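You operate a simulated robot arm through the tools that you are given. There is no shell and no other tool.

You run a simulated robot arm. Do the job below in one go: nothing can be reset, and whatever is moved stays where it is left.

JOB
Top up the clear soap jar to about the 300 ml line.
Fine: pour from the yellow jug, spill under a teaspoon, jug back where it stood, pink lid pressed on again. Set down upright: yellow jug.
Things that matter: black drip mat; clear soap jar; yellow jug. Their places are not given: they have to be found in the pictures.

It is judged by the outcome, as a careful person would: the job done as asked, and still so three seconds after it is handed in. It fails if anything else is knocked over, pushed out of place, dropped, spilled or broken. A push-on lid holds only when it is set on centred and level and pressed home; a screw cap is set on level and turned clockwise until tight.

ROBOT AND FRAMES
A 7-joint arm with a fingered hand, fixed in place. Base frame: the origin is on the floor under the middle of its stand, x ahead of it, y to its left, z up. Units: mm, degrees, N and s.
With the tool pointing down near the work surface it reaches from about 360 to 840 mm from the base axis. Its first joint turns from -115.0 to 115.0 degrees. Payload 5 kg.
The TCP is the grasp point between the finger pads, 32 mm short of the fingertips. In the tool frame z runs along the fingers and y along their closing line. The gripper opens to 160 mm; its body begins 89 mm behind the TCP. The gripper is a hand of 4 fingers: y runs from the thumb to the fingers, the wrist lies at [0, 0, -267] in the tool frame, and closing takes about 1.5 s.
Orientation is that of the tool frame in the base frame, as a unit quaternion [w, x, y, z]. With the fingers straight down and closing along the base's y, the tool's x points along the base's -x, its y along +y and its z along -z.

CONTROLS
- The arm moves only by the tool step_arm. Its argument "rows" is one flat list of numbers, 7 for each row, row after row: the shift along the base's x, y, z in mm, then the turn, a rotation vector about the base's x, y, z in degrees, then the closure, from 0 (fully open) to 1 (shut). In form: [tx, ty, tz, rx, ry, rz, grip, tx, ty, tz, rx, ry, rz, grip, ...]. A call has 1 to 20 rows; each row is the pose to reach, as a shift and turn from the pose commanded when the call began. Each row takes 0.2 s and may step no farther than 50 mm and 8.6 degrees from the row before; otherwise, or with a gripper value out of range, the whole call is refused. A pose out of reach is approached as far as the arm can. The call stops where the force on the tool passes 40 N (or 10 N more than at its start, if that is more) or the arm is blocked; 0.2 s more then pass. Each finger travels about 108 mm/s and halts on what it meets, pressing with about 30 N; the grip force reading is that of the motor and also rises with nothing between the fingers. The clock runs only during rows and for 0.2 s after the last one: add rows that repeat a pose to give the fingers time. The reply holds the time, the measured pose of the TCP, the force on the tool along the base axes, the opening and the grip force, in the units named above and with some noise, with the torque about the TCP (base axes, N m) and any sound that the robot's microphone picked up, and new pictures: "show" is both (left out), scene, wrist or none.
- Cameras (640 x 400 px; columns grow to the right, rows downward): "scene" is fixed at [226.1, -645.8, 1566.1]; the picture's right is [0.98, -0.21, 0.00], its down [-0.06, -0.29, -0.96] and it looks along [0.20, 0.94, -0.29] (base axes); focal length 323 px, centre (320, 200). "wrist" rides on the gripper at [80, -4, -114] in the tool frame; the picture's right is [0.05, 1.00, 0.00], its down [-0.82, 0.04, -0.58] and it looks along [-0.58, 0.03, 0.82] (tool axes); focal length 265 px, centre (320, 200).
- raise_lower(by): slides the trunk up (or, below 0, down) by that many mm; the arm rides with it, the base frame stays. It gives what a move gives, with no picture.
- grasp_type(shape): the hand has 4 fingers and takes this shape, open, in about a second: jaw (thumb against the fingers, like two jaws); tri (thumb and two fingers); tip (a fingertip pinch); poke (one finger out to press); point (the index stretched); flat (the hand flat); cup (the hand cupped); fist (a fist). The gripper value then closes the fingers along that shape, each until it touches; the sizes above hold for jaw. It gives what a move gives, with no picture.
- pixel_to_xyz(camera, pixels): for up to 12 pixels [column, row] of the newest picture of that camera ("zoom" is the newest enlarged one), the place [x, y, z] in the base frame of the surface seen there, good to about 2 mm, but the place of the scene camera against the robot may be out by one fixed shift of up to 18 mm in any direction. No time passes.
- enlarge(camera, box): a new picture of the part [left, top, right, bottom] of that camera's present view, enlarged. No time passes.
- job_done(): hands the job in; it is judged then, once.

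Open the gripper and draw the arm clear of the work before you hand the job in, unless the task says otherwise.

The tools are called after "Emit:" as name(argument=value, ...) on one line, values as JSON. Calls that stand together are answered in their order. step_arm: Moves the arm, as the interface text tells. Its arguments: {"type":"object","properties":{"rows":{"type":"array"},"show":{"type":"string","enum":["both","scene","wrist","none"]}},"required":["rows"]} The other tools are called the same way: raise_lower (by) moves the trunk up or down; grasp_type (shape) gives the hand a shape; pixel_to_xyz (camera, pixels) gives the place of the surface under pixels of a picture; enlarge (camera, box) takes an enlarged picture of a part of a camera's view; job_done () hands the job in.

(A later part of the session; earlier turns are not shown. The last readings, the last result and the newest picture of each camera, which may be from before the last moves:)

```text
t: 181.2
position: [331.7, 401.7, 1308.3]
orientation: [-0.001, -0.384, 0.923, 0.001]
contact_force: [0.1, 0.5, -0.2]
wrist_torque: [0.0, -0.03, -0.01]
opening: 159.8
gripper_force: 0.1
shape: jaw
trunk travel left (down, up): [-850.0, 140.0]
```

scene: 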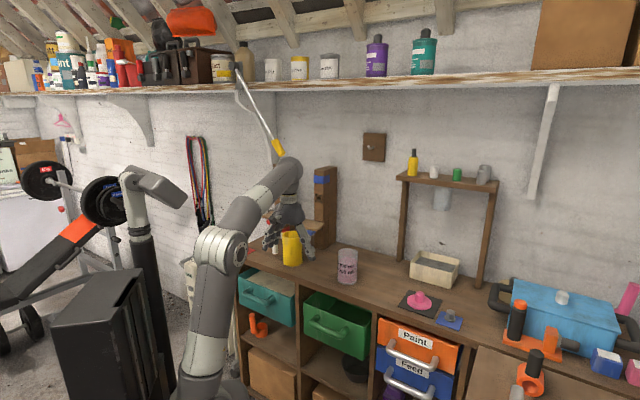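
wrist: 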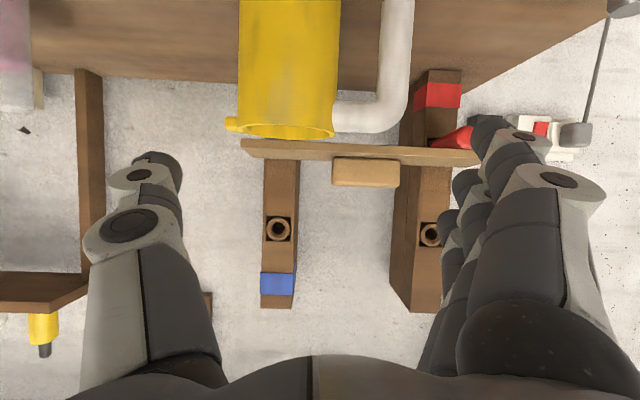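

Trunk is back at its original height. I yaw the hand back and carry it over the mat with the lid, fingers partly closed.

Emit:
step_arm(rows=[20, -15, -40, 0, 0, -5.6, 0, 45, -35, -75, 0, 0, -11.2, 0, 75, -60, -105, 0, 0, -16.9, 0.1, 110, -85, -130, 0, 0, -22.5, 0.2, 150, -105, -140, 0, 0, -28, 0.3, 190, -125, -145, 0, 0, -33.7, 0.4, 232, -140, -150, 0, 0, -39.4, 0.5, 275, -155, -150, 0, 0, -45, 0.62, 318, -165, -150, 0, 0, -45, 0.62, 360, -175, -150, 0, 0, -45, 0.62, 400, -180, -150, 0, 0, -45, 0.62, 420, -183, -150, 0, 0, -45, 0.62, 420, -183, -150, 0, 0, -45, 0.62])

```text
t: 184.0
position: [750.5, 216.1, 1157.9]
orientation: [0.0, -0.001, 1.0, 0.0]
contact_force: [-0.1, -0.6, 0.3]
wrist_torque: [-0.03, 0.01, 0.03]
opening: 61.3
gripper_force: 0.1
shape: jaw
trunk travel left (down, up): [-850.0, 140.0]
```

scene: 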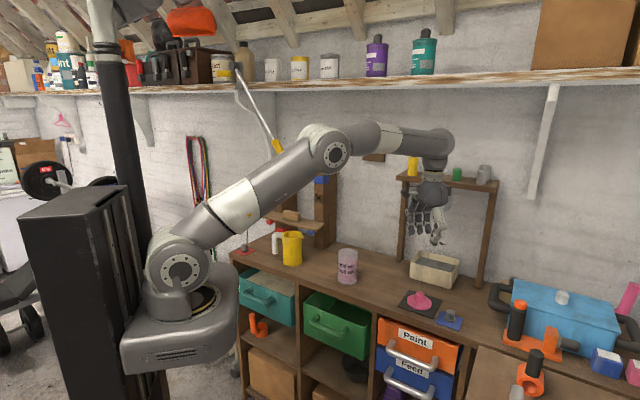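
wrist: 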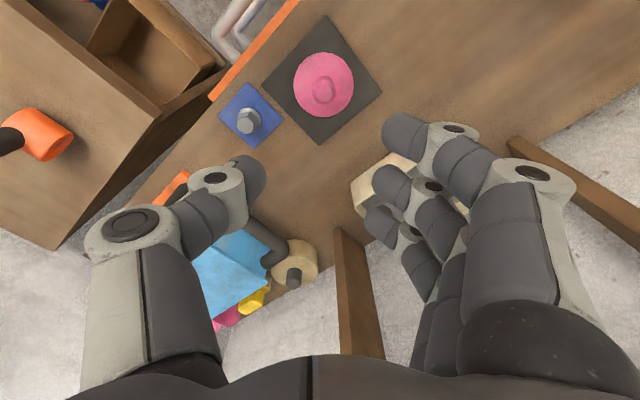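

I measure the lid and its knob again from here.

Emit:
pixel_to_xyz(camera="wrist", pixels=[[295, 85], [352, 85], [323, 55], [323, 114], [324, 95], [316, 90], [332, 90], [324, 88]])

Emit:
enlarge(camera="wrist", box=[280, 40, 370, 130])

```text
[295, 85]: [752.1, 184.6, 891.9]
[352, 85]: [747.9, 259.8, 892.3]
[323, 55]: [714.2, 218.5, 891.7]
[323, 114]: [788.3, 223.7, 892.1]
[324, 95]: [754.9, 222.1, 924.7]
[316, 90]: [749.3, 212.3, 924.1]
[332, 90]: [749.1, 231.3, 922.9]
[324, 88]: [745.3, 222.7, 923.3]
```

```text
4.44 times, centred on (325, 85) of wrist
```

zoom: 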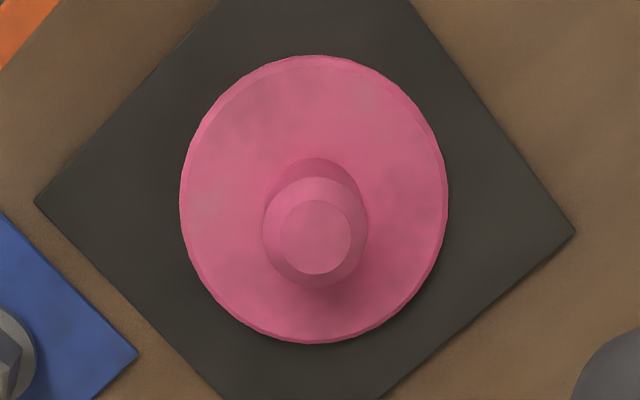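

Lid centre ≈(751.3,222.2). I descend above the knob and check the alignment.

Emit:
step_arm(rows=[0.5, 2, -45, 0, 0, 0, 0.62, 0.8, 4, -90, 0, 0, 0, 0.62, 0.8, 4.5, -135, 0, 0, 0, 0.62, 0.8, 4.5, -170, 0, 0, 0, 0.62, 0.8, 4.5, -190, 0, 0, 0, 0.62, 0.8, 4.5, -190, 0, 0, 0, 0.62, 0.8, 4.5, -190, 0, 0, 0, 0.62])

```text
t: 185.6
position: [751.6, 222.6, 965.5]
orientation: [0.0, -0.001, 1.0, 0.001]
contact_force: [-0.4, 0.6, 0.5]
wrist_torque: [0.01, 0.02, -0.01]
opening: 61.4
gripper_force: 0.1
shape: jaw
trunk travel left (down, up): [-850.0, 140.0]
```

scene: 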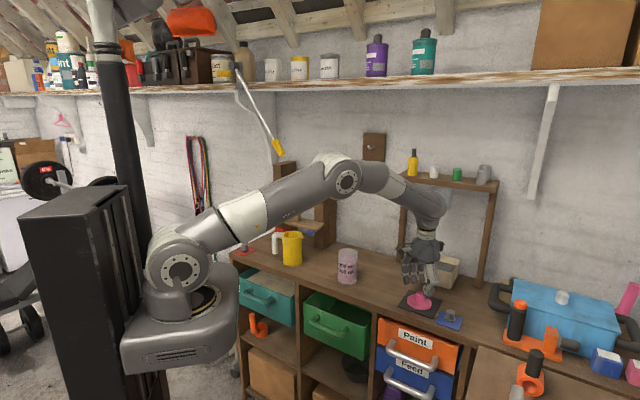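
wrist: 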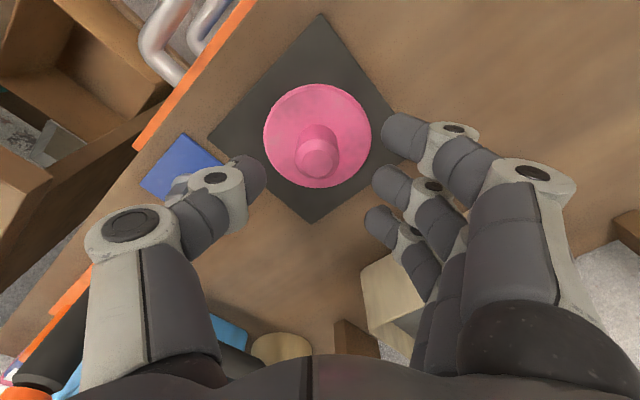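

Aligned. I descend to z≈928.5 so the fingertips straddle the knob just above the lid.

Emit:
step_arm(rows=[0, 0, -15, 0, 0, 0, 0.62, 0, 0, -28, 0, 0, 0, 0.62, 0, 0, -37, 0, 0, 0, 0.62, 0, 0, -37, 0, 0, 0, 0.62], show="wrist")

```text
t: 186.6
position: [751.2, 223.1, 929.8]
orientation: [0.001, -0.001, 1.0, 0.002]
contact_force: [0.9, 0.8, -0.1]
wrist_torque: [-0.03, -0.01, 0.01]
opening: 61.3
gripper_force: 0.1
shape: jaw
trunk travel left (down, up): [-850.0, 140.0]
```

wrist: 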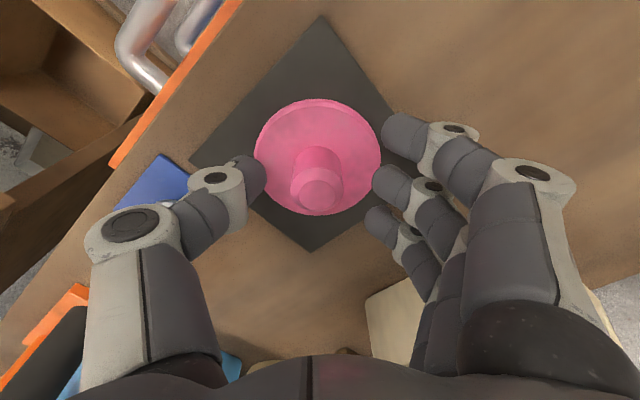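

The knob is centred between thumb and middle finger. I close on it.

Emit:
step_arm(rows=[0, 0, 0, 0, 0, 0, 0.75, 0, 0, 0, 0, 0, 0, 0.88, 0, 0, 0, 0, 0, 0, 0.95, 0, 0, 0, 0, 0, 0, 0.95, 0, 0, 0, 0, 0, 0, 0.95, 0, 0, 0, 0, 0, 0, 0.95], show="wrist")

Emit:
enlarge(camera="scene", box=[390, 240, 470, 330])

```text
t: 188.0
position: [751.6, 220.5, 931.5]
orientation: [-0.001, -0.002, 1.0, 0.001]
contact_force: [1.2, -6.3, 8.7]
wrist_torque: [0.13, -0.04, -0.04]
opening: 7.5
gripper_force: 29.8
shape: jaw
trunk travel left (down, up): [-850.0, 140.0]
```

wrist: 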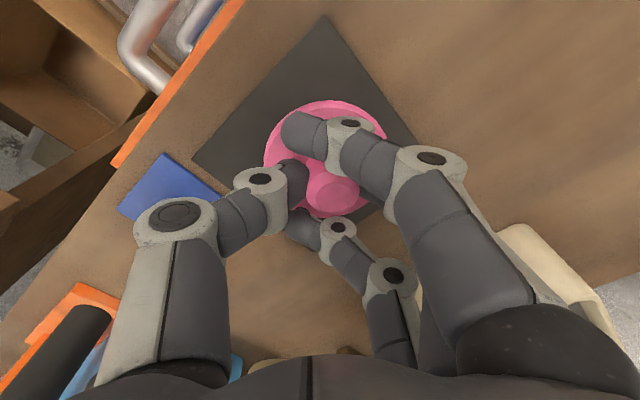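

```text
4.44 times, centred on (430, 285) of scene
```

zoom: 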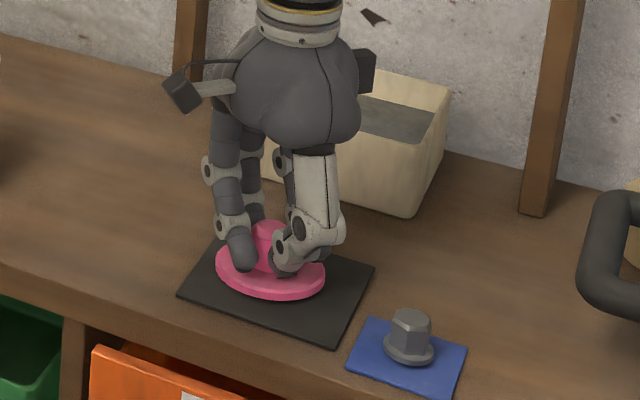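

The knob is held. I lift the lid 100 mm in steps and check that it hangs level.

Emit:
step_arm(rows=[0, 0, 5, 0, 0, 0, 0.95, 0, 0, 15, 0, 0, 0, 0.95, 0, 0, 40, 0, 0, 0, 0.95, 0, 0, 75, 0, 0, 0, 0.95, 0, 0, 110, 0, 0, 0, 0.95, 0, 0, 150, 0, 0, 0, 0.95, 0, 0, 150, 0, 0, 0, 0.95])

Emit:
enlarge(camera="scene", box=[390, 200, 460, 280])

```text
t: 189.6
position: [751.8, 221.0, 1080.6]
orientation: [-0.001, 0.0, 1.0, 0.001]
contact_force: [0.3, 0.4, -0.5]
wrist_torque: [0.01, 0.0, -0.01]
opening: 6.3
gripper_force: 29.8
shape: jaw
trunk travel left (down, up): [-850.0, 140.0]
```

scene: 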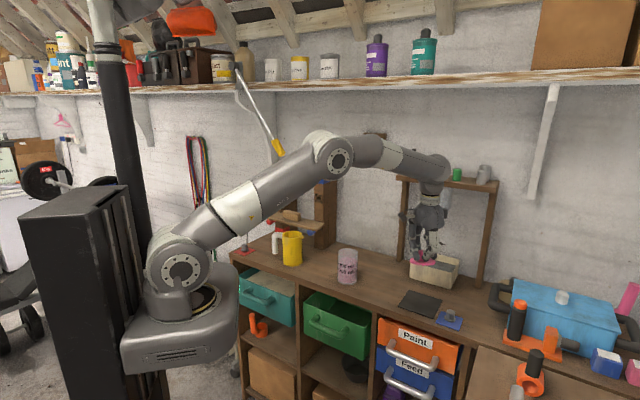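
wrist: 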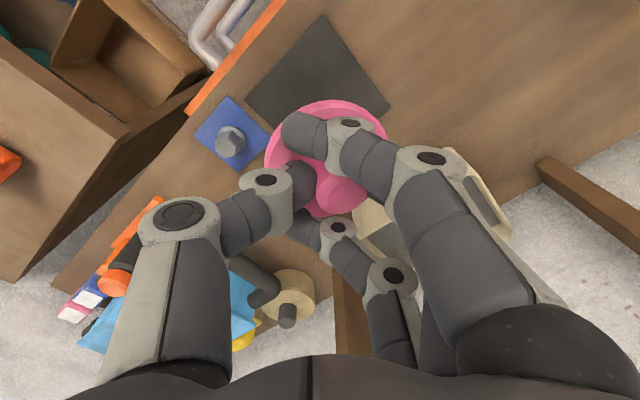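

```text
5.00 times, centred on (425, 240) of scene
```

zoom: 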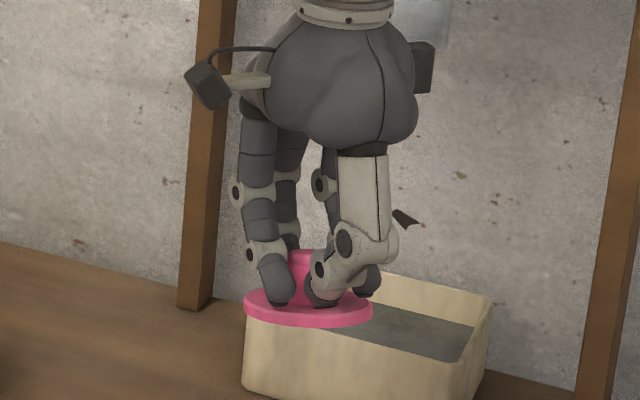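

I check the lid's level and offset in the hand by measuring points on it.

Emit:
pixel_to_xyz(camera="wrist", pixels=[[270, 150], [280, 130], [300, 110], [330, 103], [360, 110], [380, 130], [365, 195], [340, 212], [318, 212], [345, 190], [275, 160]])

Emit:
pixel_to_xyz(camera="zoom", pixels=[[247, 300], [370, 303], [310, 318], [260, 318], [350, 320]])

```text
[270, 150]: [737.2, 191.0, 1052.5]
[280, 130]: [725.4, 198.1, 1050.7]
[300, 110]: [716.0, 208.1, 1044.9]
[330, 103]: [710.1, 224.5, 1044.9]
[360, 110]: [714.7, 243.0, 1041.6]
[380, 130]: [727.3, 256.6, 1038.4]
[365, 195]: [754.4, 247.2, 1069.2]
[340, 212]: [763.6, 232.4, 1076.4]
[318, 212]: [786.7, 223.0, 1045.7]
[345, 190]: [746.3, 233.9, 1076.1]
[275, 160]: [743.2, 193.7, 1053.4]
```

```text
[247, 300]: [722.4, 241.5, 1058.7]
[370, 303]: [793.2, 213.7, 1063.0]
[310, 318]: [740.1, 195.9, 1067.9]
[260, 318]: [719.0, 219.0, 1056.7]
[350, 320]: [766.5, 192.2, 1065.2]
```

The lid hangs tilted by ~12° about x (thumb side higher). I rotate the hand +12° about x to level it and measure again.

Emit:
step_arm(rows=[0, 0, 5, 4, 0, 0, 0.95, 0, 0, 10, 8, 0, 0, 0.95, 0, 0, 15, 12, 0, 0, 0.95, 0, 0, 15, 12, 0, 0, 0.95])

Emit:
pixel_to_xyz(camera="wrist", pixels=[[270, 150], [280, 130], [300, 110], [330, 103], [360, 110], [380, 130], [318, 212], [275, 160], [345, 190], [340, 208]])

```text
t: 190.6
position: [751.2, 221.7, 1095.7]
orientation: [-0.001, 0.0, 0.994, 0.106]
contact_force: [0.9, -0.4, -0.7]
wrist_torque: [0.0, -0.02, -0.02]
opening: 6.5
gripper_force: 29.5
shape: jaw
trunk travel left (down, up): [-850.0, 140.0]
```

scene: 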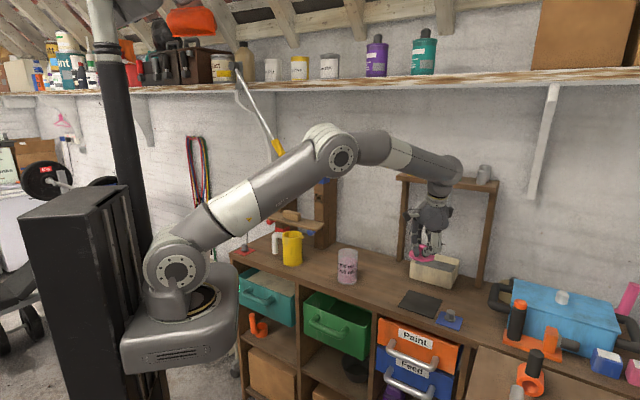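
wrist: 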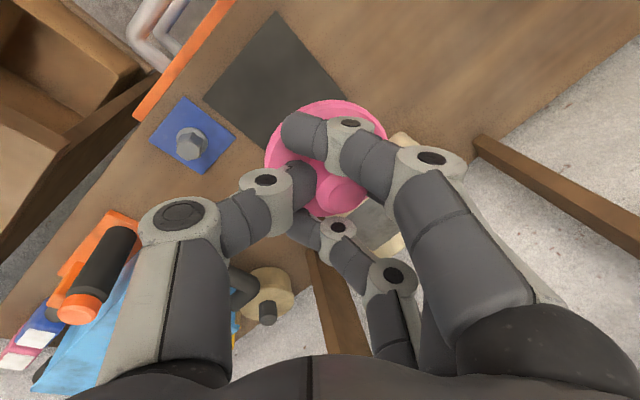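

```text
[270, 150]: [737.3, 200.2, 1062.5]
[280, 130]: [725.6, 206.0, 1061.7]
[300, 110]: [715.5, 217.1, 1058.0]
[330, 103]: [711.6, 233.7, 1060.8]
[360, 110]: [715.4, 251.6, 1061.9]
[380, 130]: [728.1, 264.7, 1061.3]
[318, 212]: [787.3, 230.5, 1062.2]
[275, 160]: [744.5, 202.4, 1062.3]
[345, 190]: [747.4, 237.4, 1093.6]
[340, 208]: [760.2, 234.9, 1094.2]
```

The lid is level now (z≈1061–1062 all round), its centre at ≈(749.5,234.5), i.e. TCP +(−1.7,+12.8). I carry it over to the jar (centre ≈(552.8,422.7)) at height.

Emit:
step_arm(rows=[-10, 10, 10, 0, 0, 0, 0.95, -35, 33, 20, 0, 0, 0, 0.95, -65, 62, 20, 0, 0, 0, 0.95, -95, 91, 20, 0, 0, 0, 0.95, -125, 120, 20, 0, 0, 0, 0.95, -155, 148, 20, 0, 0, 0, 0.95, -180, 172, 20, 0, 0, 0, 0.95, -192, 184, 10, 0, 0, 0, 0.95, -196.7, 188.2, 0, 0, 0, 0, 0.95, -196.7, 188.2, 0, 0, 0, 0, 0.95])

Emit:
enlarge(camera="scene", box=[310, 200, 390, 290])

Emit:
pixel_to_xyz(camera="wrist", pixels=[[270, 150], [280, 130], [300, 110], [330, 103], [360, 110], [380, 130], [318, 212], [345, 190], [340, 208]])

```text
t: 192.8
position: [556.1, 410.1, 1094.5]
orientation: [0.0, -0.001, 0.995, 0.105]
contact_force: [-0.2, 0.3, -1.0]
wrist_torque: [-0.02, -0.03, 0.0]
opening: 6.4
gripper_force: 30.9
shape: jaw
trunk travel left (down, up): [-850.0, 140.0]
```

scene: 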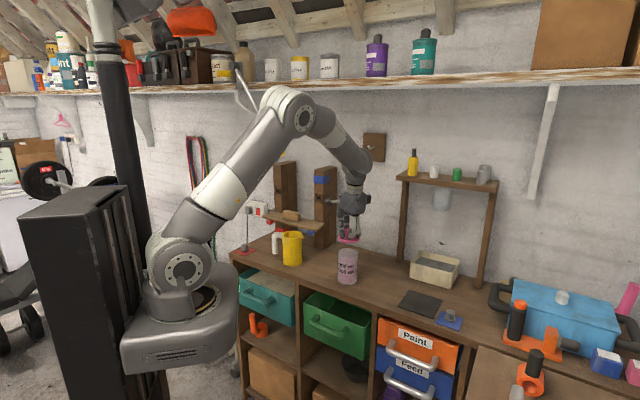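
wrist: 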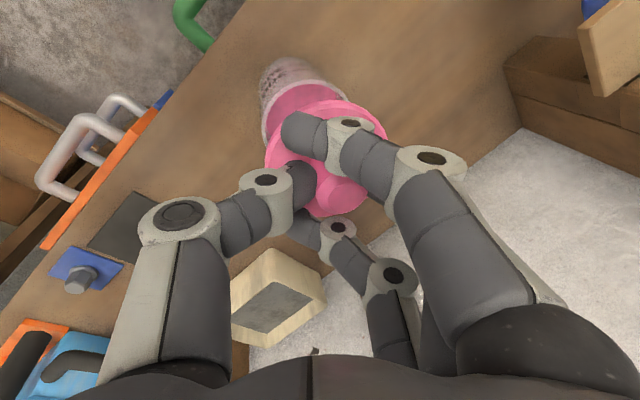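

```text
4.44 times, centred on (350, 245) of scene
```

zoom: 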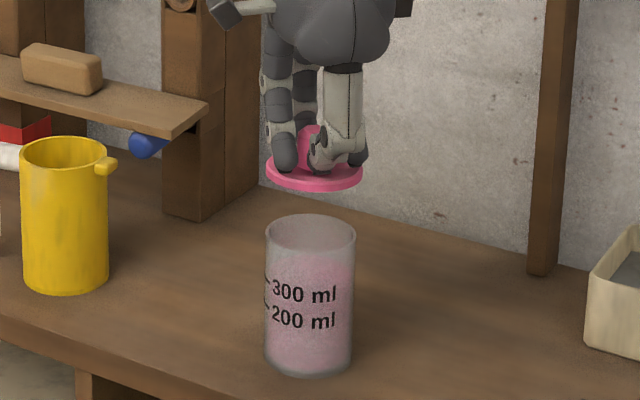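

```text
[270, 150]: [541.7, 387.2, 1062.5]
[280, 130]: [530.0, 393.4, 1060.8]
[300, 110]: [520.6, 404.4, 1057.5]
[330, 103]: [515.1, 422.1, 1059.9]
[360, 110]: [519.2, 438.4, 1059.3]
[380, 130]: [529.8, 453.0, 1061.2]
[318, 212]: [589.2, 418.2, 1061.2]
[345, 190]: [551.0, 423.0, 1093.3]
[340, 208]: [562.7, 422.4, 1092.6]
```

Lid centre reads ≈(552.5,422.8), level. I verify the jar's rim position from the visible part of its rim in the wrist picture.

Emit:
enlarge(camera="wrist", box=[245, 50, 395, 170])

```text
3.33 times, centred on (320, 110) of wrist
```

zoom: 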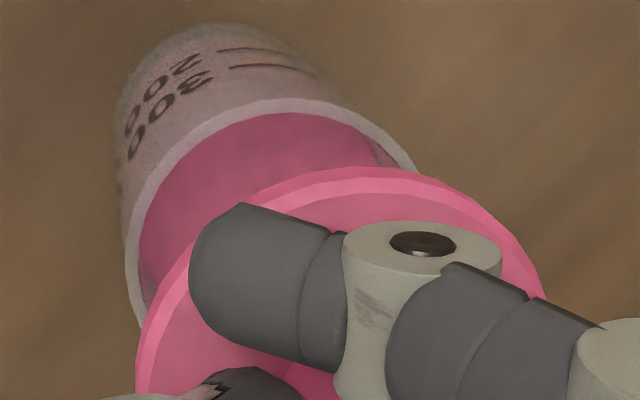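

Emit:
pixel_to_xyz(camera="zoom", pixels=[[132, 280], [130, 240], [145, 190], [180, 140], [230, 108], [290, 102], [340, 115], [385, 143], [405, 165], [250, 150], [300, 145], [330, 180]])

```text
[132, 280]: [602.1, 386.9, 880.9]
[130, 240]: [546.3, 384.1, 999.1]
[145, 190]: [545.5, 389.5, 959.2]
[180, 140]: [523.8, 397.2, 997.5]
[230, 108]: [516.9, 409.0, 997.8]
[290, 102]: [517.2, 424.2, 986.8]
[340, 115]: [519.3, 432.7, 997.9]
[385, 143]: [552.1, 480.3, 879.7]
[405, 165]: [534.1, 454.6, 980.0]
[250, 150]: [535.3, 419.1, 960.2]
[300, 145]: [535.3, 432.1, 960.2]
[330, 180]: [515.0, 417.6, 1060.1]
```

Soap level inside reads z≈960.2 – exactly the 300 line. Jar centre ≈(553,421.8), so I correct by (+0.5,−1) and lower the lid to just above the rim.

Emit:
step_arm(rows=[0.2, -0.4, -10, 0, 0, 0, 0.95, 0.5, -1, -20, 0, 0, 0, 0.95, 0.5, -1, -30, 0, 0, 0, 0.95, 0.5, -1, -40, 0, 0, 0, 0.95, 0.5, -1, -46, 0, 0, 0, 0.95, 0.5, -1, -46, 0, 0, 0, 0.95])

Emit:
enlarge(camera="scene", box=[322, 230, 372, 290])

```text
t: 194.2
position: [555.7, 410.0, 1049.1]
orientation: [0.0, -0.001, 0.994, 0.105]
contact_force: [0.0, -0.6, -0.5]
wrist_torque: [-0.03, -0.01, 0.02]
opening: 6.3
gripper_force: 29.8
shape: jaw
trunk travel left (down, up): [-850.0, 140.0]
```

scene: 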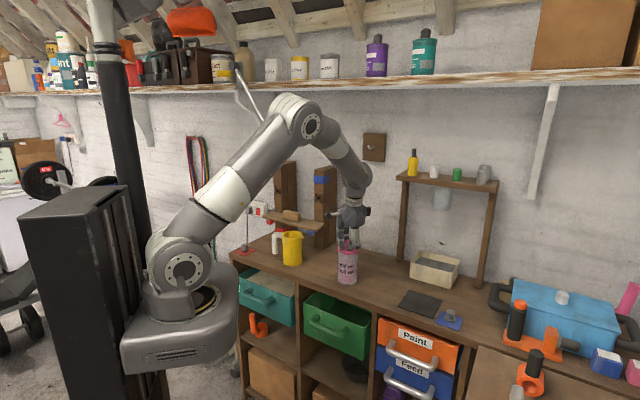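
wrist: 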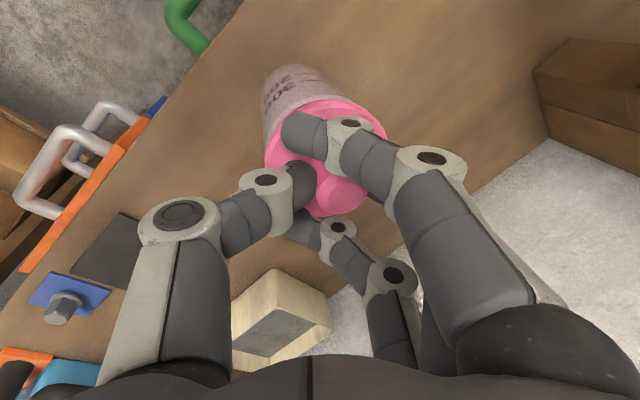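

```text
6.67 times, centred on (347, 260) of scene
```

zoom: 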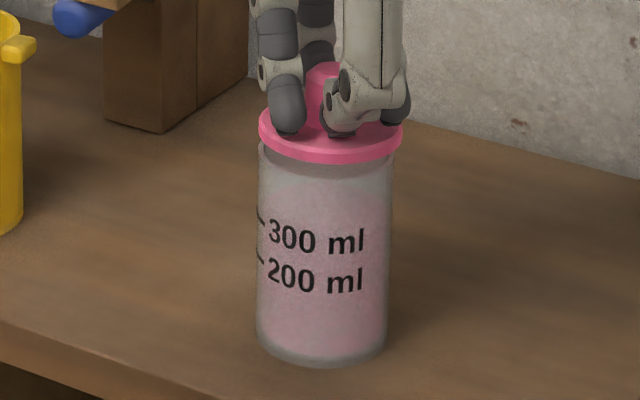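

The lid hovers ~8 mm above the rim, centred within ~1–2 mm. I lower slowly until it seats, watching the force.

Emit:
step_arm(rows=[-0.5, 0, -2, 0, 0, 0, 0.95, -1, 0, -4, 0, 0, 0, 0.95, -1, 0, -5.5, 0, 0, 0, 0.95, -1, 0, -7, 0, 0, 0, 0.95, -1, 0, -8.5, 0, 0, 0, 0.95, -1, 0, -8.5, 0, 0, 0, 0.95], show="wrist")

Emit:
enlarge(camera="scene", box=[322, 230, 372, 290])

```text
t: 195.6
position: [554.8, 410.4, 1040.3]
orientation: [0.0, -0.001, 0.994, 0.105]
contact_force: [-0.4, 0.4, -0.3]
wrist_torque: [0.0, -0.05, 0.01]
opening: 6.3
gripper_force: 29.7
shape: jaw
trunk travel left (down, up): [-850.0, 140.0]
```

wrist: 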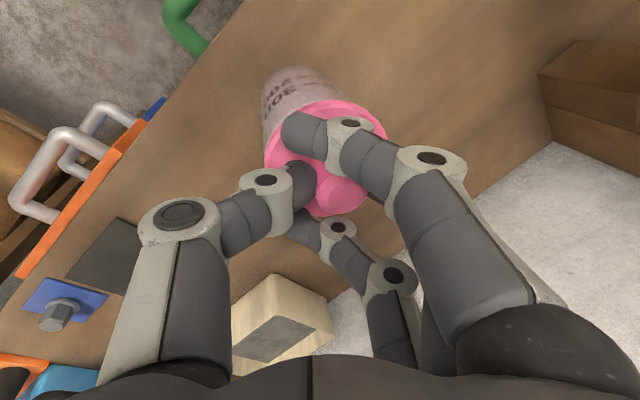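

```text
6.67 times, centred on (347, 260) of scene
```

zoom: 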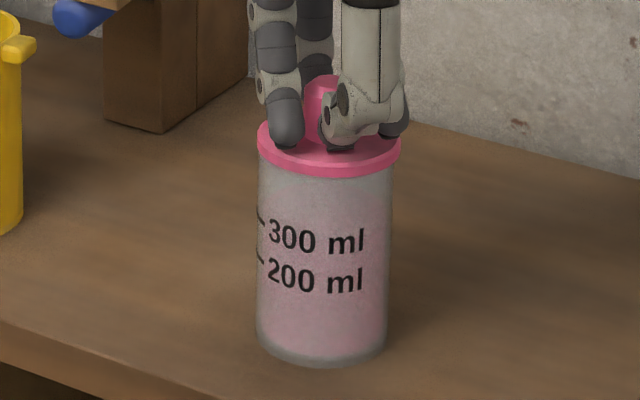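

No contact force yet at z 1040; I continue in 1 mm steps.

Emit:
step_arm(rows=[0, 0, -1, 0, 0, 0, 0.95, 0, 0, -2, 0, 0, 0, 0.95, 0, 0, -3, 0, 0, 0, 0.95, 0, 0, -3, 0, 0, 0, 0.95], show="none")

Emit:
pixel_to_xyz(camera="wrist", pixels=[[270, 150], [280, 130], [330, 103], [360, 110], [380, 130], [318, 212], [345, 190]])

```text
t: 196.6
position: [554.4, 409.6, 1038.8]
orientation: [0.0, 0.0, 0.994, 0.107]
contact_force: [0.9, -0.9, 10.2]
wrist_torque: [0.25, -0.01, 0.01]
opening: 6.7
gripper_force: 30.4
shape: jaw
trunk travel left (down, up): [-850.0, 140.0]
```

```text
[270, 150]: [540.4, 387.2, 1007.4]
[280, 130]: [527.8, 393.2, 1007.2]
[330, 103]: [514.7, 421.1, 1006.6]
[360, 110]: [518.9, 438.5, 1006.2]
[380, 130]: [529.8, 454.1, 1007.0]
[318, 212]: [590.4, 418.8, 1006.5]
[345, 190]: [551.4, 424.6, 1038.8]
```

The lid sits level at z≈1007 all round with 10 N. I press further to push it home and listen for the snap.

Emit:
step_arm(rows=[0, 0, -1, 0, 0, 0, 0.95, 0, 0, -2, 0, 0, 0, 0.95, 0, 0, -3, 0, 0, 0, 0.95, 0, 0, -3, 0, 0, 0, 0.95], show="none")

```text
t: 197.6
position: [554.3, 408.2, 1037.6]
orientation: [0.001, -0.001, 0.994, 0.107]
contact_force: [2.6, -3.0, 25.1]
wrist_torque: [0.34, -0.03, -0.07]
opening: 8.3
gripper_force: 29.9
shape: jaw
trunk travel left (down, up): [-850.0, 140.0]
```

25 N without a snap yet. A little more.

Emit:
step_arm(rows=[0, 0, -1, 0, 0, 0, 0.95, 0, 0, -2, 0, 0, 0, 0.95, 0, 0, -2, 0, 0, 0, 0.95], show="wrist")

Emit:
enlarge(camera="scene", box=[322, 230, 372, 290])

```text
t: 198.4
position: [555.0, 409.2, 1034.5]
orientation: [0.001, -0.002, 0.994, 0.108]
contact_force: [4.0, -6.0, 32.6]
wrist_torque: [0.26, -0.03, -0.08]
opening: 9.0
gripper_force: 30.1
shape: jaw
trunk travel left (down, up): [-850.0, 140.0]
```

wrist: 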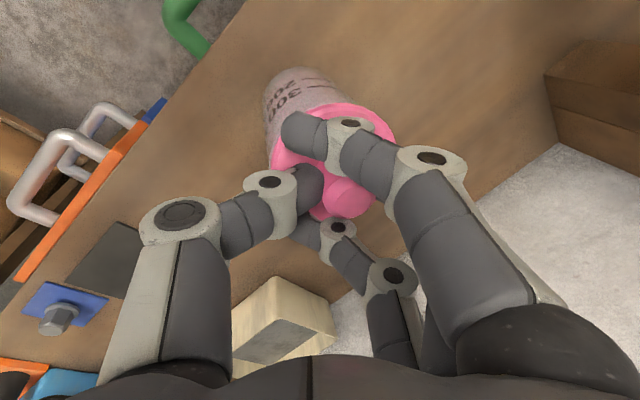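

```text
6.67 times, centred on (347, 260) of scene
```

zoom: 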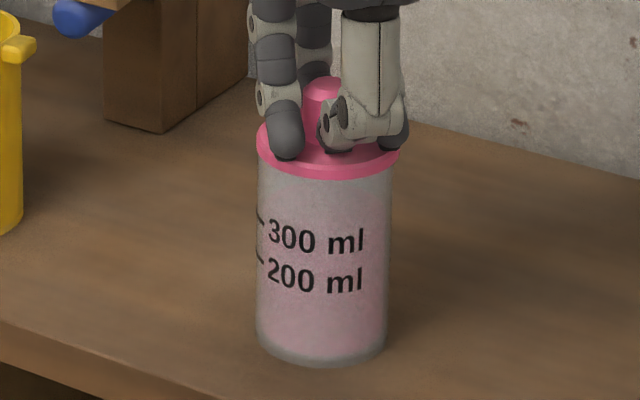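

32 N but fingers begin to slip on the knob, no snap. I relieve the force, release the knob and lift off to press with a better shape.

Emit:
step_arm(rows=[0, 0, 2, 0, 0, 0, 0.95, 0, 0, 4, 0, 0, 0, 0.9, 0, 0, 4.5, 0, 0, 0, 0.8, 0, 0, 5, 0, 0, 0, 0.7, 0, 0, 5, 0, 0, 0, 0.6, 0, 0, 5, 0, 0, 0, 0.55, 0, 0, 5, 0, 0, 0, 0.55])

Emit:
enlarge(camera="scene", box=[322, 230, 372, 290])

```text
t: 200.0
position: [555.1, 409.2, 1040.1]
orientation: [0.002, -0.001, 0.994, 0.107]
contact_force: [-0.6, 3.3, 33.0]
wrist_torque: [-0.53, 0.22, -0.02]
opening: 59.7
gripper_force: 0.0
shape: jaw
trunk travel left (down, up): [-850.0, 140.0]
```

scene: 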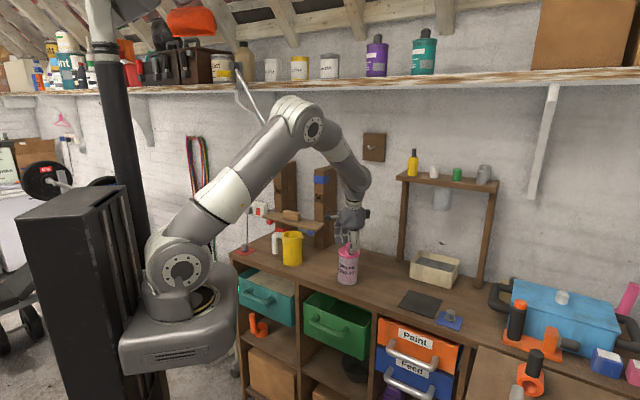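
wrist: 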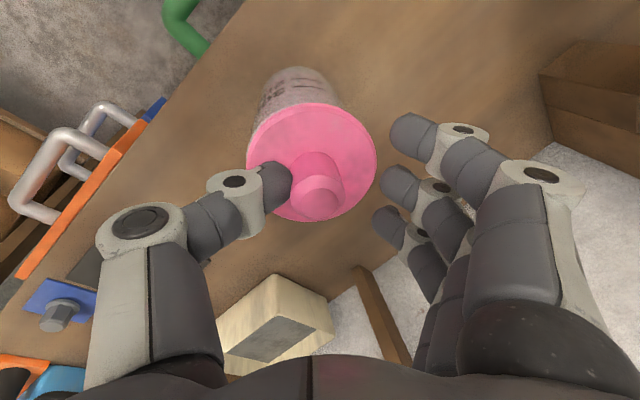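

```text
6.67 times, centred on (347, 260) of scene
```

zoom: 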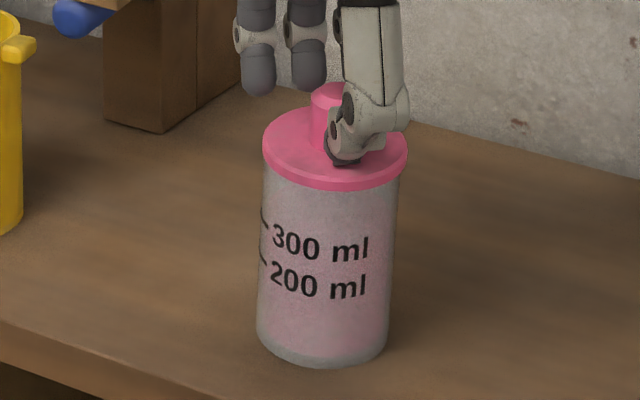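

The thumb is pressing on the lid's edge and the jar is being tipped; I lift the hand straight up at once.

Emit:
step_arm(rows=[0, 0, 3, 0, 0, 0, 0.55, 0, 0, 8, 0, 0, 0, 0.55, 0, 0, 20, 0, 0, 0, 0.55, 0, 0, 45, 0, 0, 0, 0.55, 0, 0, 80, 0, 0, 0, 0.55, 0, 0, 80, 0, 0, 0, 0.55])

Emit:
enlarge(camera="scene", box=[322, 230, 372, 290])

```text
t: 201.4
position: [556.7, 410.3, 1118.0]
orientation: [-0.001, -0.001, 0.994, 0.105]
contact_force: [0.1, 1.2, -0.2]
wrist_torque: [0.01, 0.01, -0.02]
opening: 71.3
gripper_force: 0.1
shape: jaw
trunk travel left (down, up): [-850.0, 140.0]
```

scene: 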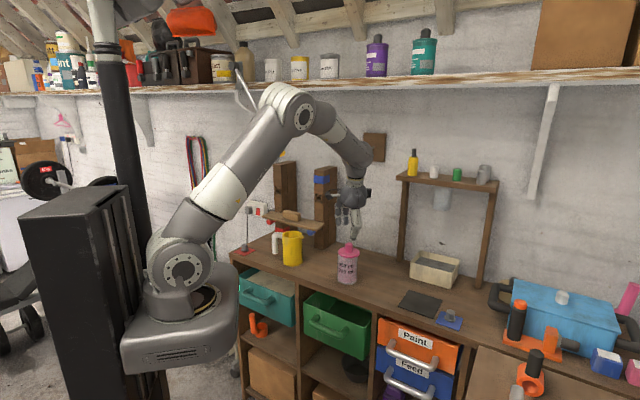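
wrist: 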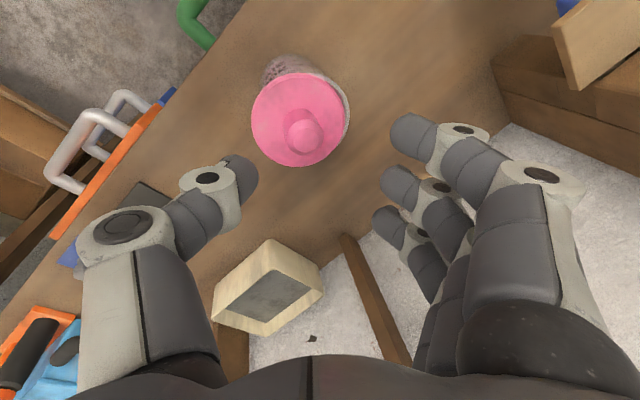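

```text
6.67 times, centred on (347, 260) of scene
```

zoom: 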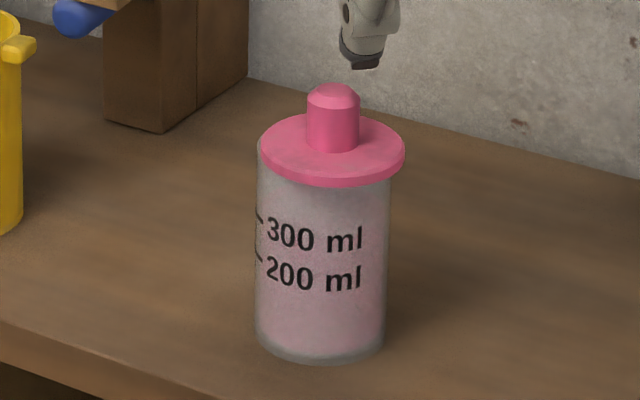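

The jar is upright again and nothing spilled, but the lid sits off-centre toward −y. I measure lid and rim.

Emit:
enlarge(camera="wrist", box=[235, 45, 365, 175])

Emit:
pixel_to_xyz(camera="wrist", pixels=[[253, 120], [341, 112], [297, 74], [300, 164], [304, 140], [292, 132], [315, 132], [347, 112], [345, 98], [346, 128]])

```text
3.08 times, centred on (300, 110) of wrist
```

zoom: 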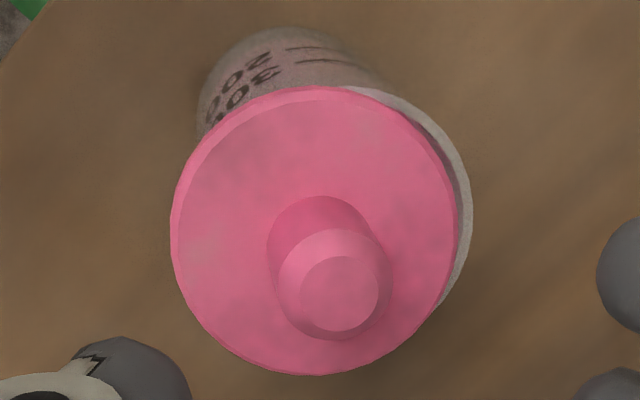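

```text
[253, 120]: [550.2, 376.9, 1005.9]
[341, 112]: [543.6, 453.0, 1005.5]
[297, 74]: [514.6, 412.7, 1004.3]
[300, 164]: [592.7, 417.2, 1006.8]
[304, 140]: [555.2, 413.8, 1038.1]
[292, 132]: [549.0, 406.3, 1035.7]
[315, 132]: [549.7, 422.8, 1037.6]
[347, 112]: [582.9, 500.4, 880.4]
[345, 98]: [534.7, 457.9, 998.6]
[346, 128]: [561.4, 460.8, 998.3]
```

Lid centre ≈(553.3,415), jar centre ≈(553,423): offset −8 mm in y, lid level and loose. I return the hand to vertical above the knob and will regrasp slightly higher so the fingertips don't push on the lid.

Emit:
step_arm(rows=[-1, 1.5, 0, -4, 0, 0, 0.58, -2, 3, 0, -8, 0, 0, 0.6, -3.4, 4.5, 0, -12, 0, 0, 0.62, -3.4, 4.5, -20, -12, 0, 0, 0.62, -3.4, 4.5, -40, -12, 0, 0, 0.62, -3.4, 4.5, -40, -12, 0, 0, 0.62])

Emit:
pixel_to_xyz(camera="wrist", pixels=[[320, 160], [310, 150], [330, 150], [320, 145]])

```text
t: 202.8
position: [552.2, 412.6, 1079.1]
orientation: [0.001, -0.001, 1.0, 0.001]
contact_force: [0.6, 0.2, 0.3]
wrist_torque: [0.03, -0.03, -0.01]
opening: 61.3
gripper_force: 0.1
shape: jaw
trunk travel left (down, up): [-850.0, 140.0]
```

scene: 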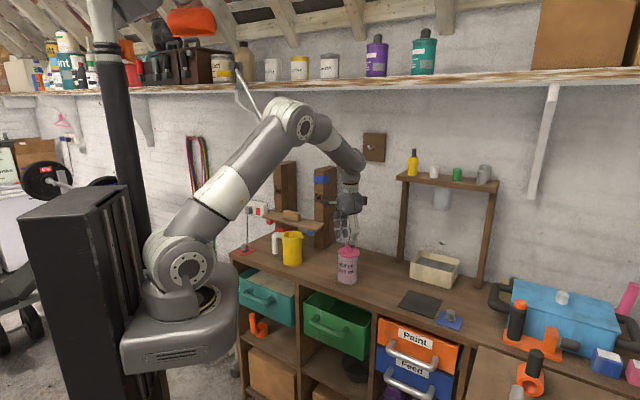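
wrist: 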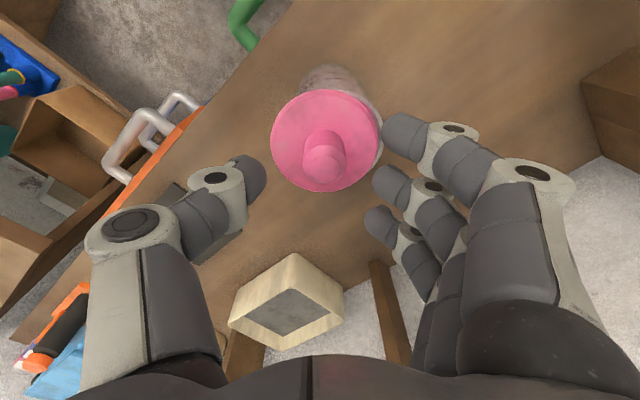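

```text
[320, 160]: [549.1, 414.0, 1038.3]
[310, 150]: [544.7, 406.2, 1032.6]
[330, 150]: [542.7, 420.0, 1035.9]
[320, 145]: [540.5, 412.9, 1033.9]
```

I fine-align (+1,+2) and lower to z≈1049 around the knob.

Emit:
step_arm(rows=[0.5, 1, -10, 0, 0, 0, 0.62, 1, 2, -20, 0, 0, 0, 0.62, 1, 2, -30, 0, 0, 0, 0.62, 1, 2, -30, 0, 0, 0, 0.62], show="wrist")

Emit:
enlarge(camera="scene", box=[322, 225, 372, 285])

```text
t: 203.8
position: [553.1, 417.9, 1046.7]
orientation: [-0.002, -0.001, 1.0, 0.001]
contact_force: [0.6, -0.2, -0.8]
wrist_torque: [0.01, 0.01, -0.01]
opening: 61.6
gripper_force: 0.1
shape: jaw
trunk travel left (down, up): [-850.0, 140.0]
```

wrist: 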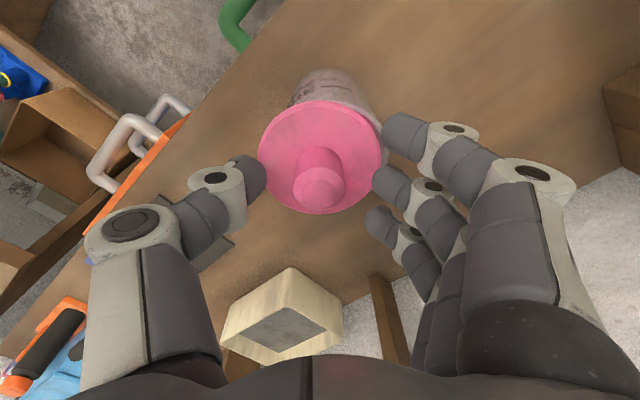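

```text
6.67 times, centred on (347, 255) of scene
```

zoom: 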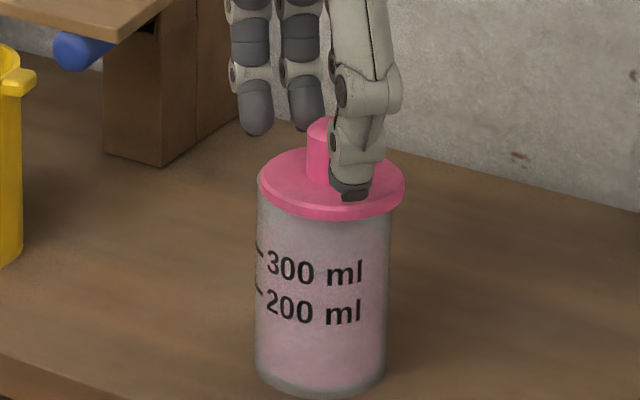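

Knob centred between thumb and middle finger. I close step by step, watching the force.

Emit:
step_arm(rows=[0, 0, 1, 0, 0, 0, 0.72, 0, 0, 1, 0, 0, 0, 0.8, 0, 0, 1, 0, 0, 0, 0.85, 0, 0, 1, 0, 0, 0, 0.88, 0, 0, 1, 0, 0, 0, 0.88], show="wrist")

Emit:
enlarge(camera="scene", box=[322, 225, 372, 285])

```text
t: 205.0
position: [551.7, 416.6, 1048.4]
orientation: [0.0, -0.001, 1.0, 0.0]
contact_force: [-0.4, -0.5, 2.2]
wrist_torque: [0.0, -0.01, 0.02]
opening: 20.8
gripper_force: 0.0
shape: jaw
trunk travel left (down, up): [-850.0, 140.0]
```

wrist: 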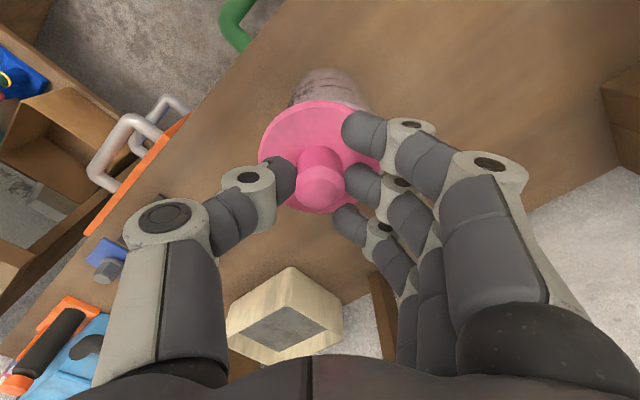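

```text
6.67 times, centred on (347, 255) of scene
```

zoom: 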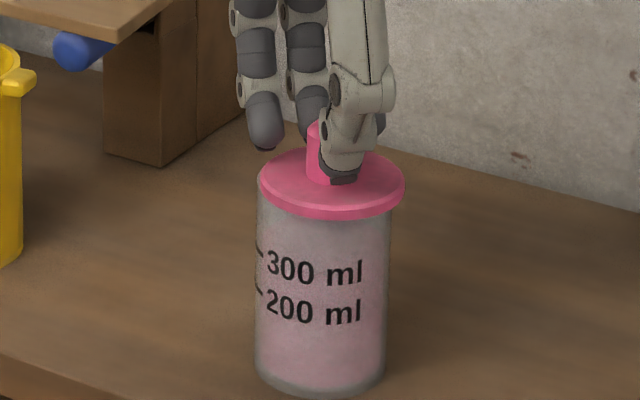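

The fingers cage the knob loosely with no force. I use this to slide the lid gently +y: first 5 mm, then measure.

Emit:
step_arm(rows=[0, 1.5, 0, 0, 0, 0, 0.88, 0, 3, 0, 0, 0, 0, 0.88, 0, 5, 0, 0, 0, 0, 0.88, 0, 5, 0, 0, 0, 0, 0.88], show="wrist")

Emit:
pixel_to_xyz(camera="wrist", pixels=[[262, 150], [275, 125], [300, 107], [325, 101], [270, 175], [262, 165], [300, 208], [325, 212]])

Emit:
enlarge(camera="scene", box=[322, 225, 372, 285])

```text
t: 206.0
position: [552.5, 421.4, 1048.0]
orientation: [-0.001, -0.001, 1.0, 0.001]
contact_force: [0.3, -1.6, 2.4]
wrist_torque: [-0.04, 0.01, 0.0]
opening: 21.0
gripper_force: 0.0
shape: jaw
trunk travel left (down, up): [-850.0, 140.0]
```

wrist: 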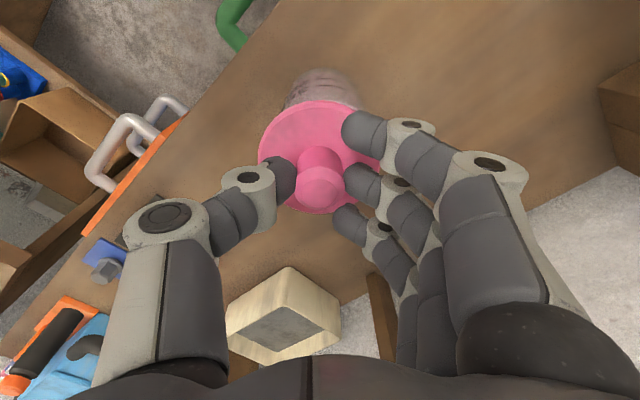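

```text
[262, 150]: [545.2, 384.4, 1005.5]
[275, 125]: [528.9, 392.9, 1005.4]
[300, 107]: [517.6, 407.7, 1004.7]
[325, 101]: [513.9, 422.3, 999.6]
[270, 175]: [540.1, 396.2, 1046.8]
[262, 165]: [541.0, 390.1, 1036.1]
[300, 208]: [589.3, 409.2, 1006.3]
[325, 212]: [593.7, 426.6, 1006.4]
```

```text
6.67 times, centred on (347, 255) of scene
```

zoom: 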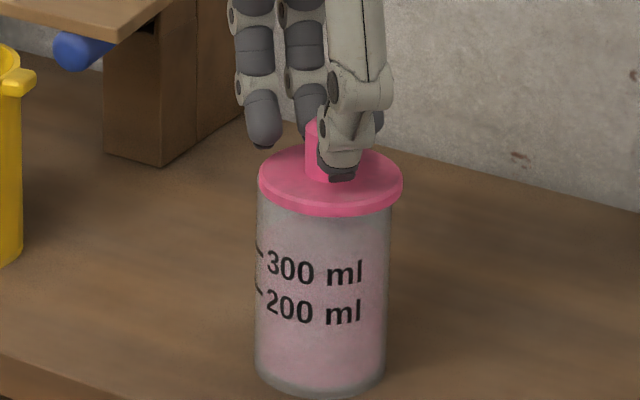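

The lid slid with the knob; its centre is now ≈(554,420.4). I slide 3 mm more.

Emit:
step_arm(rows=[-0.3, 1, 0, 0, 0, 0, 0.88, -0.6, 2, 0, 0, 0, 0, 0.88, -1, 3, 0, 0, 0, 0, 0.88, -1, 3, 0, 0, 0, 0, 0.88], show="none")

Emit:
step_arm(rows=[0, -2, 0, 0, 0, 0, 0.82, 0, -2, 0, 0, 0, 0, 0.7, 0, -2, 1, 0, 0, 0, 0.62, 0, -2, 2, 0, 0, 0, 0.6, 0, -2, 20, 0, 0, 0, 0.6, 0, -2, 45, 0, 0, 0, 0.55, 0, -2, 80, 0, 0, 0, 0.5, 0, -2, 80, 0, 0, 0, 0.5])

Emit:
enlarge(camera="wrist", box=[260, 70, 380, 190])

Emit:
enlarge(camera="scene", box=[322, 230, 372, 290])

```text
t: 207.0
position: [551.4, 424.2, 1048.7]
orientation: [-0.001, -0.001, 1.0, 0.001]
contact_force: [-0.6, 0.0, 0.6]
wrist_torque: [-0.01, 0.03, 0.01]
opening: 20.2
gripper_force: 0.0
shape: jaw
trunk travel left (down, up): [-850.0, 140.0]
heard: snap
```

```text
t: 208.8
position: [552.8, 422.1, 1128.6]
orientation: [-0.001, 0.0, 1.0, 0.001]
contact_force: [1.3, -0.2, -0.1]
wrist_torque: [-0.02, 0.02, 0.0]
opening: 79.2
gripper_force: 0.0
shape: jaw
trunk travel left (down, up): [-850.0, 140.0]
```

scene: 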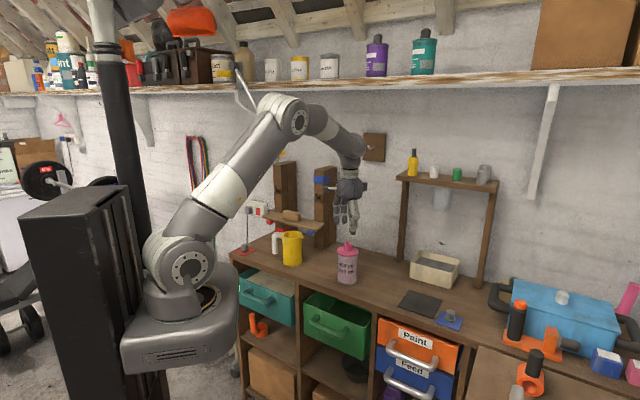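
wrist: 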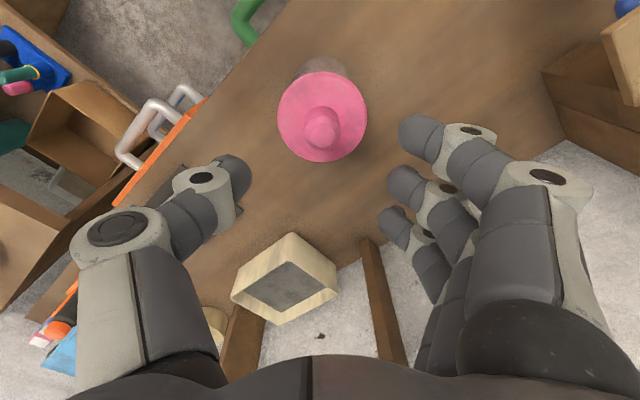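

```text
3.33 times, centred on (320, 130) of wrist
```

zoom: 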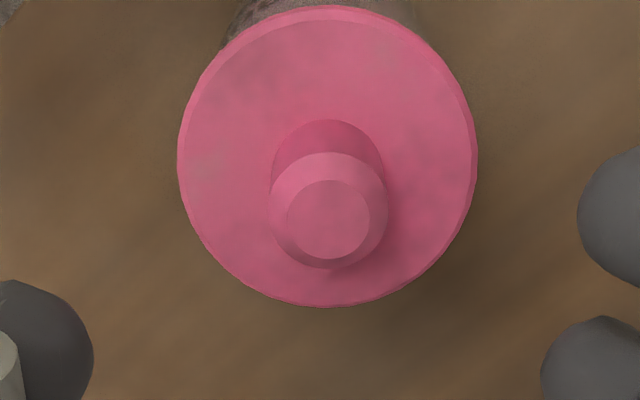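

```text
6.67 times, centred on (347, 260) of scene
```

zoom: 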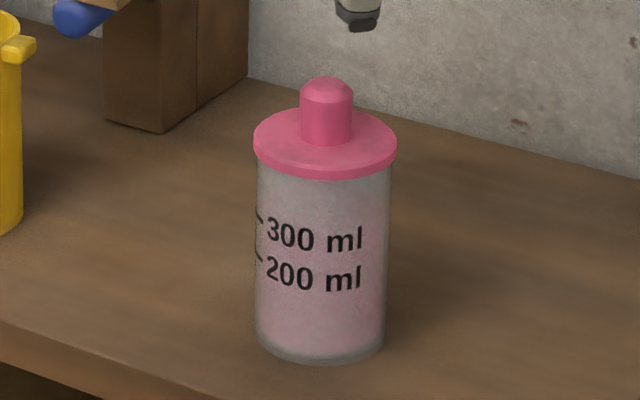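

A snap was heard as the lid slid to the centre; in the scene it sits centred (lid 254–397, jar 256–392). I measure lid height, level and centring.

Emit:
pixel_to_xyz(camera="wrist", pixels=[[279, 115], [365, 115], [322, 73], [323, 160], [290, 90], [352, 88], [350, 145], [292, 143], [322, 137], [312, 128], [333, 128]])

Emit:
pixel_to_xyz(camera="zoom", pixels=[[256, 140], [394, 140], [325, 172], [325, 130], [258, 200], [390, 200], [325, 350], [326, 85], [325, 185]])

```text
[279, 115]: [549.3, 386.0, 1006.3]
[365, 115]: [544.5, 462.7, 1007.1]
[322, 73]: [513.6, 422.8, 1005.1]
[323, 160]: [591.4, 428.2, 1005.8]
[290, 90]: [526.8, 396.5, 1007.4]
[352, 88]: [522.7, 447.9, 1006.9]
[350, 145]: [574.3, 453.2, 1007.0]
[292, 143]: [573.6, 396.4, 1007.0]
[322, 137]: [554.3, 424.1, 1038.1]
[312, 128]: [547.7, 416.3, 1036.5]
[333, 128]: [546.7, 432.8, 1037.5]
```

```text
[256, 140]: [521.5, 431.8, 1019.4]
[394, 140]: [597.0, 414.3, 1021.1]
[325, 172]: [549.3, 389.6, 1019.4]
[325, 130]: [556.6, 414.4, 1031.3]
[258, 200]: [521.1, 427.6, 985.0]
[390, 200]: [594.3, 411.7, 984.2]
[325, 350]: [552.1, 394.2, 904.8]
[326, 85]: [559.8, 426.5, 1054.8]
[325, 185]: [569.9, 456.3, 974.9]
```

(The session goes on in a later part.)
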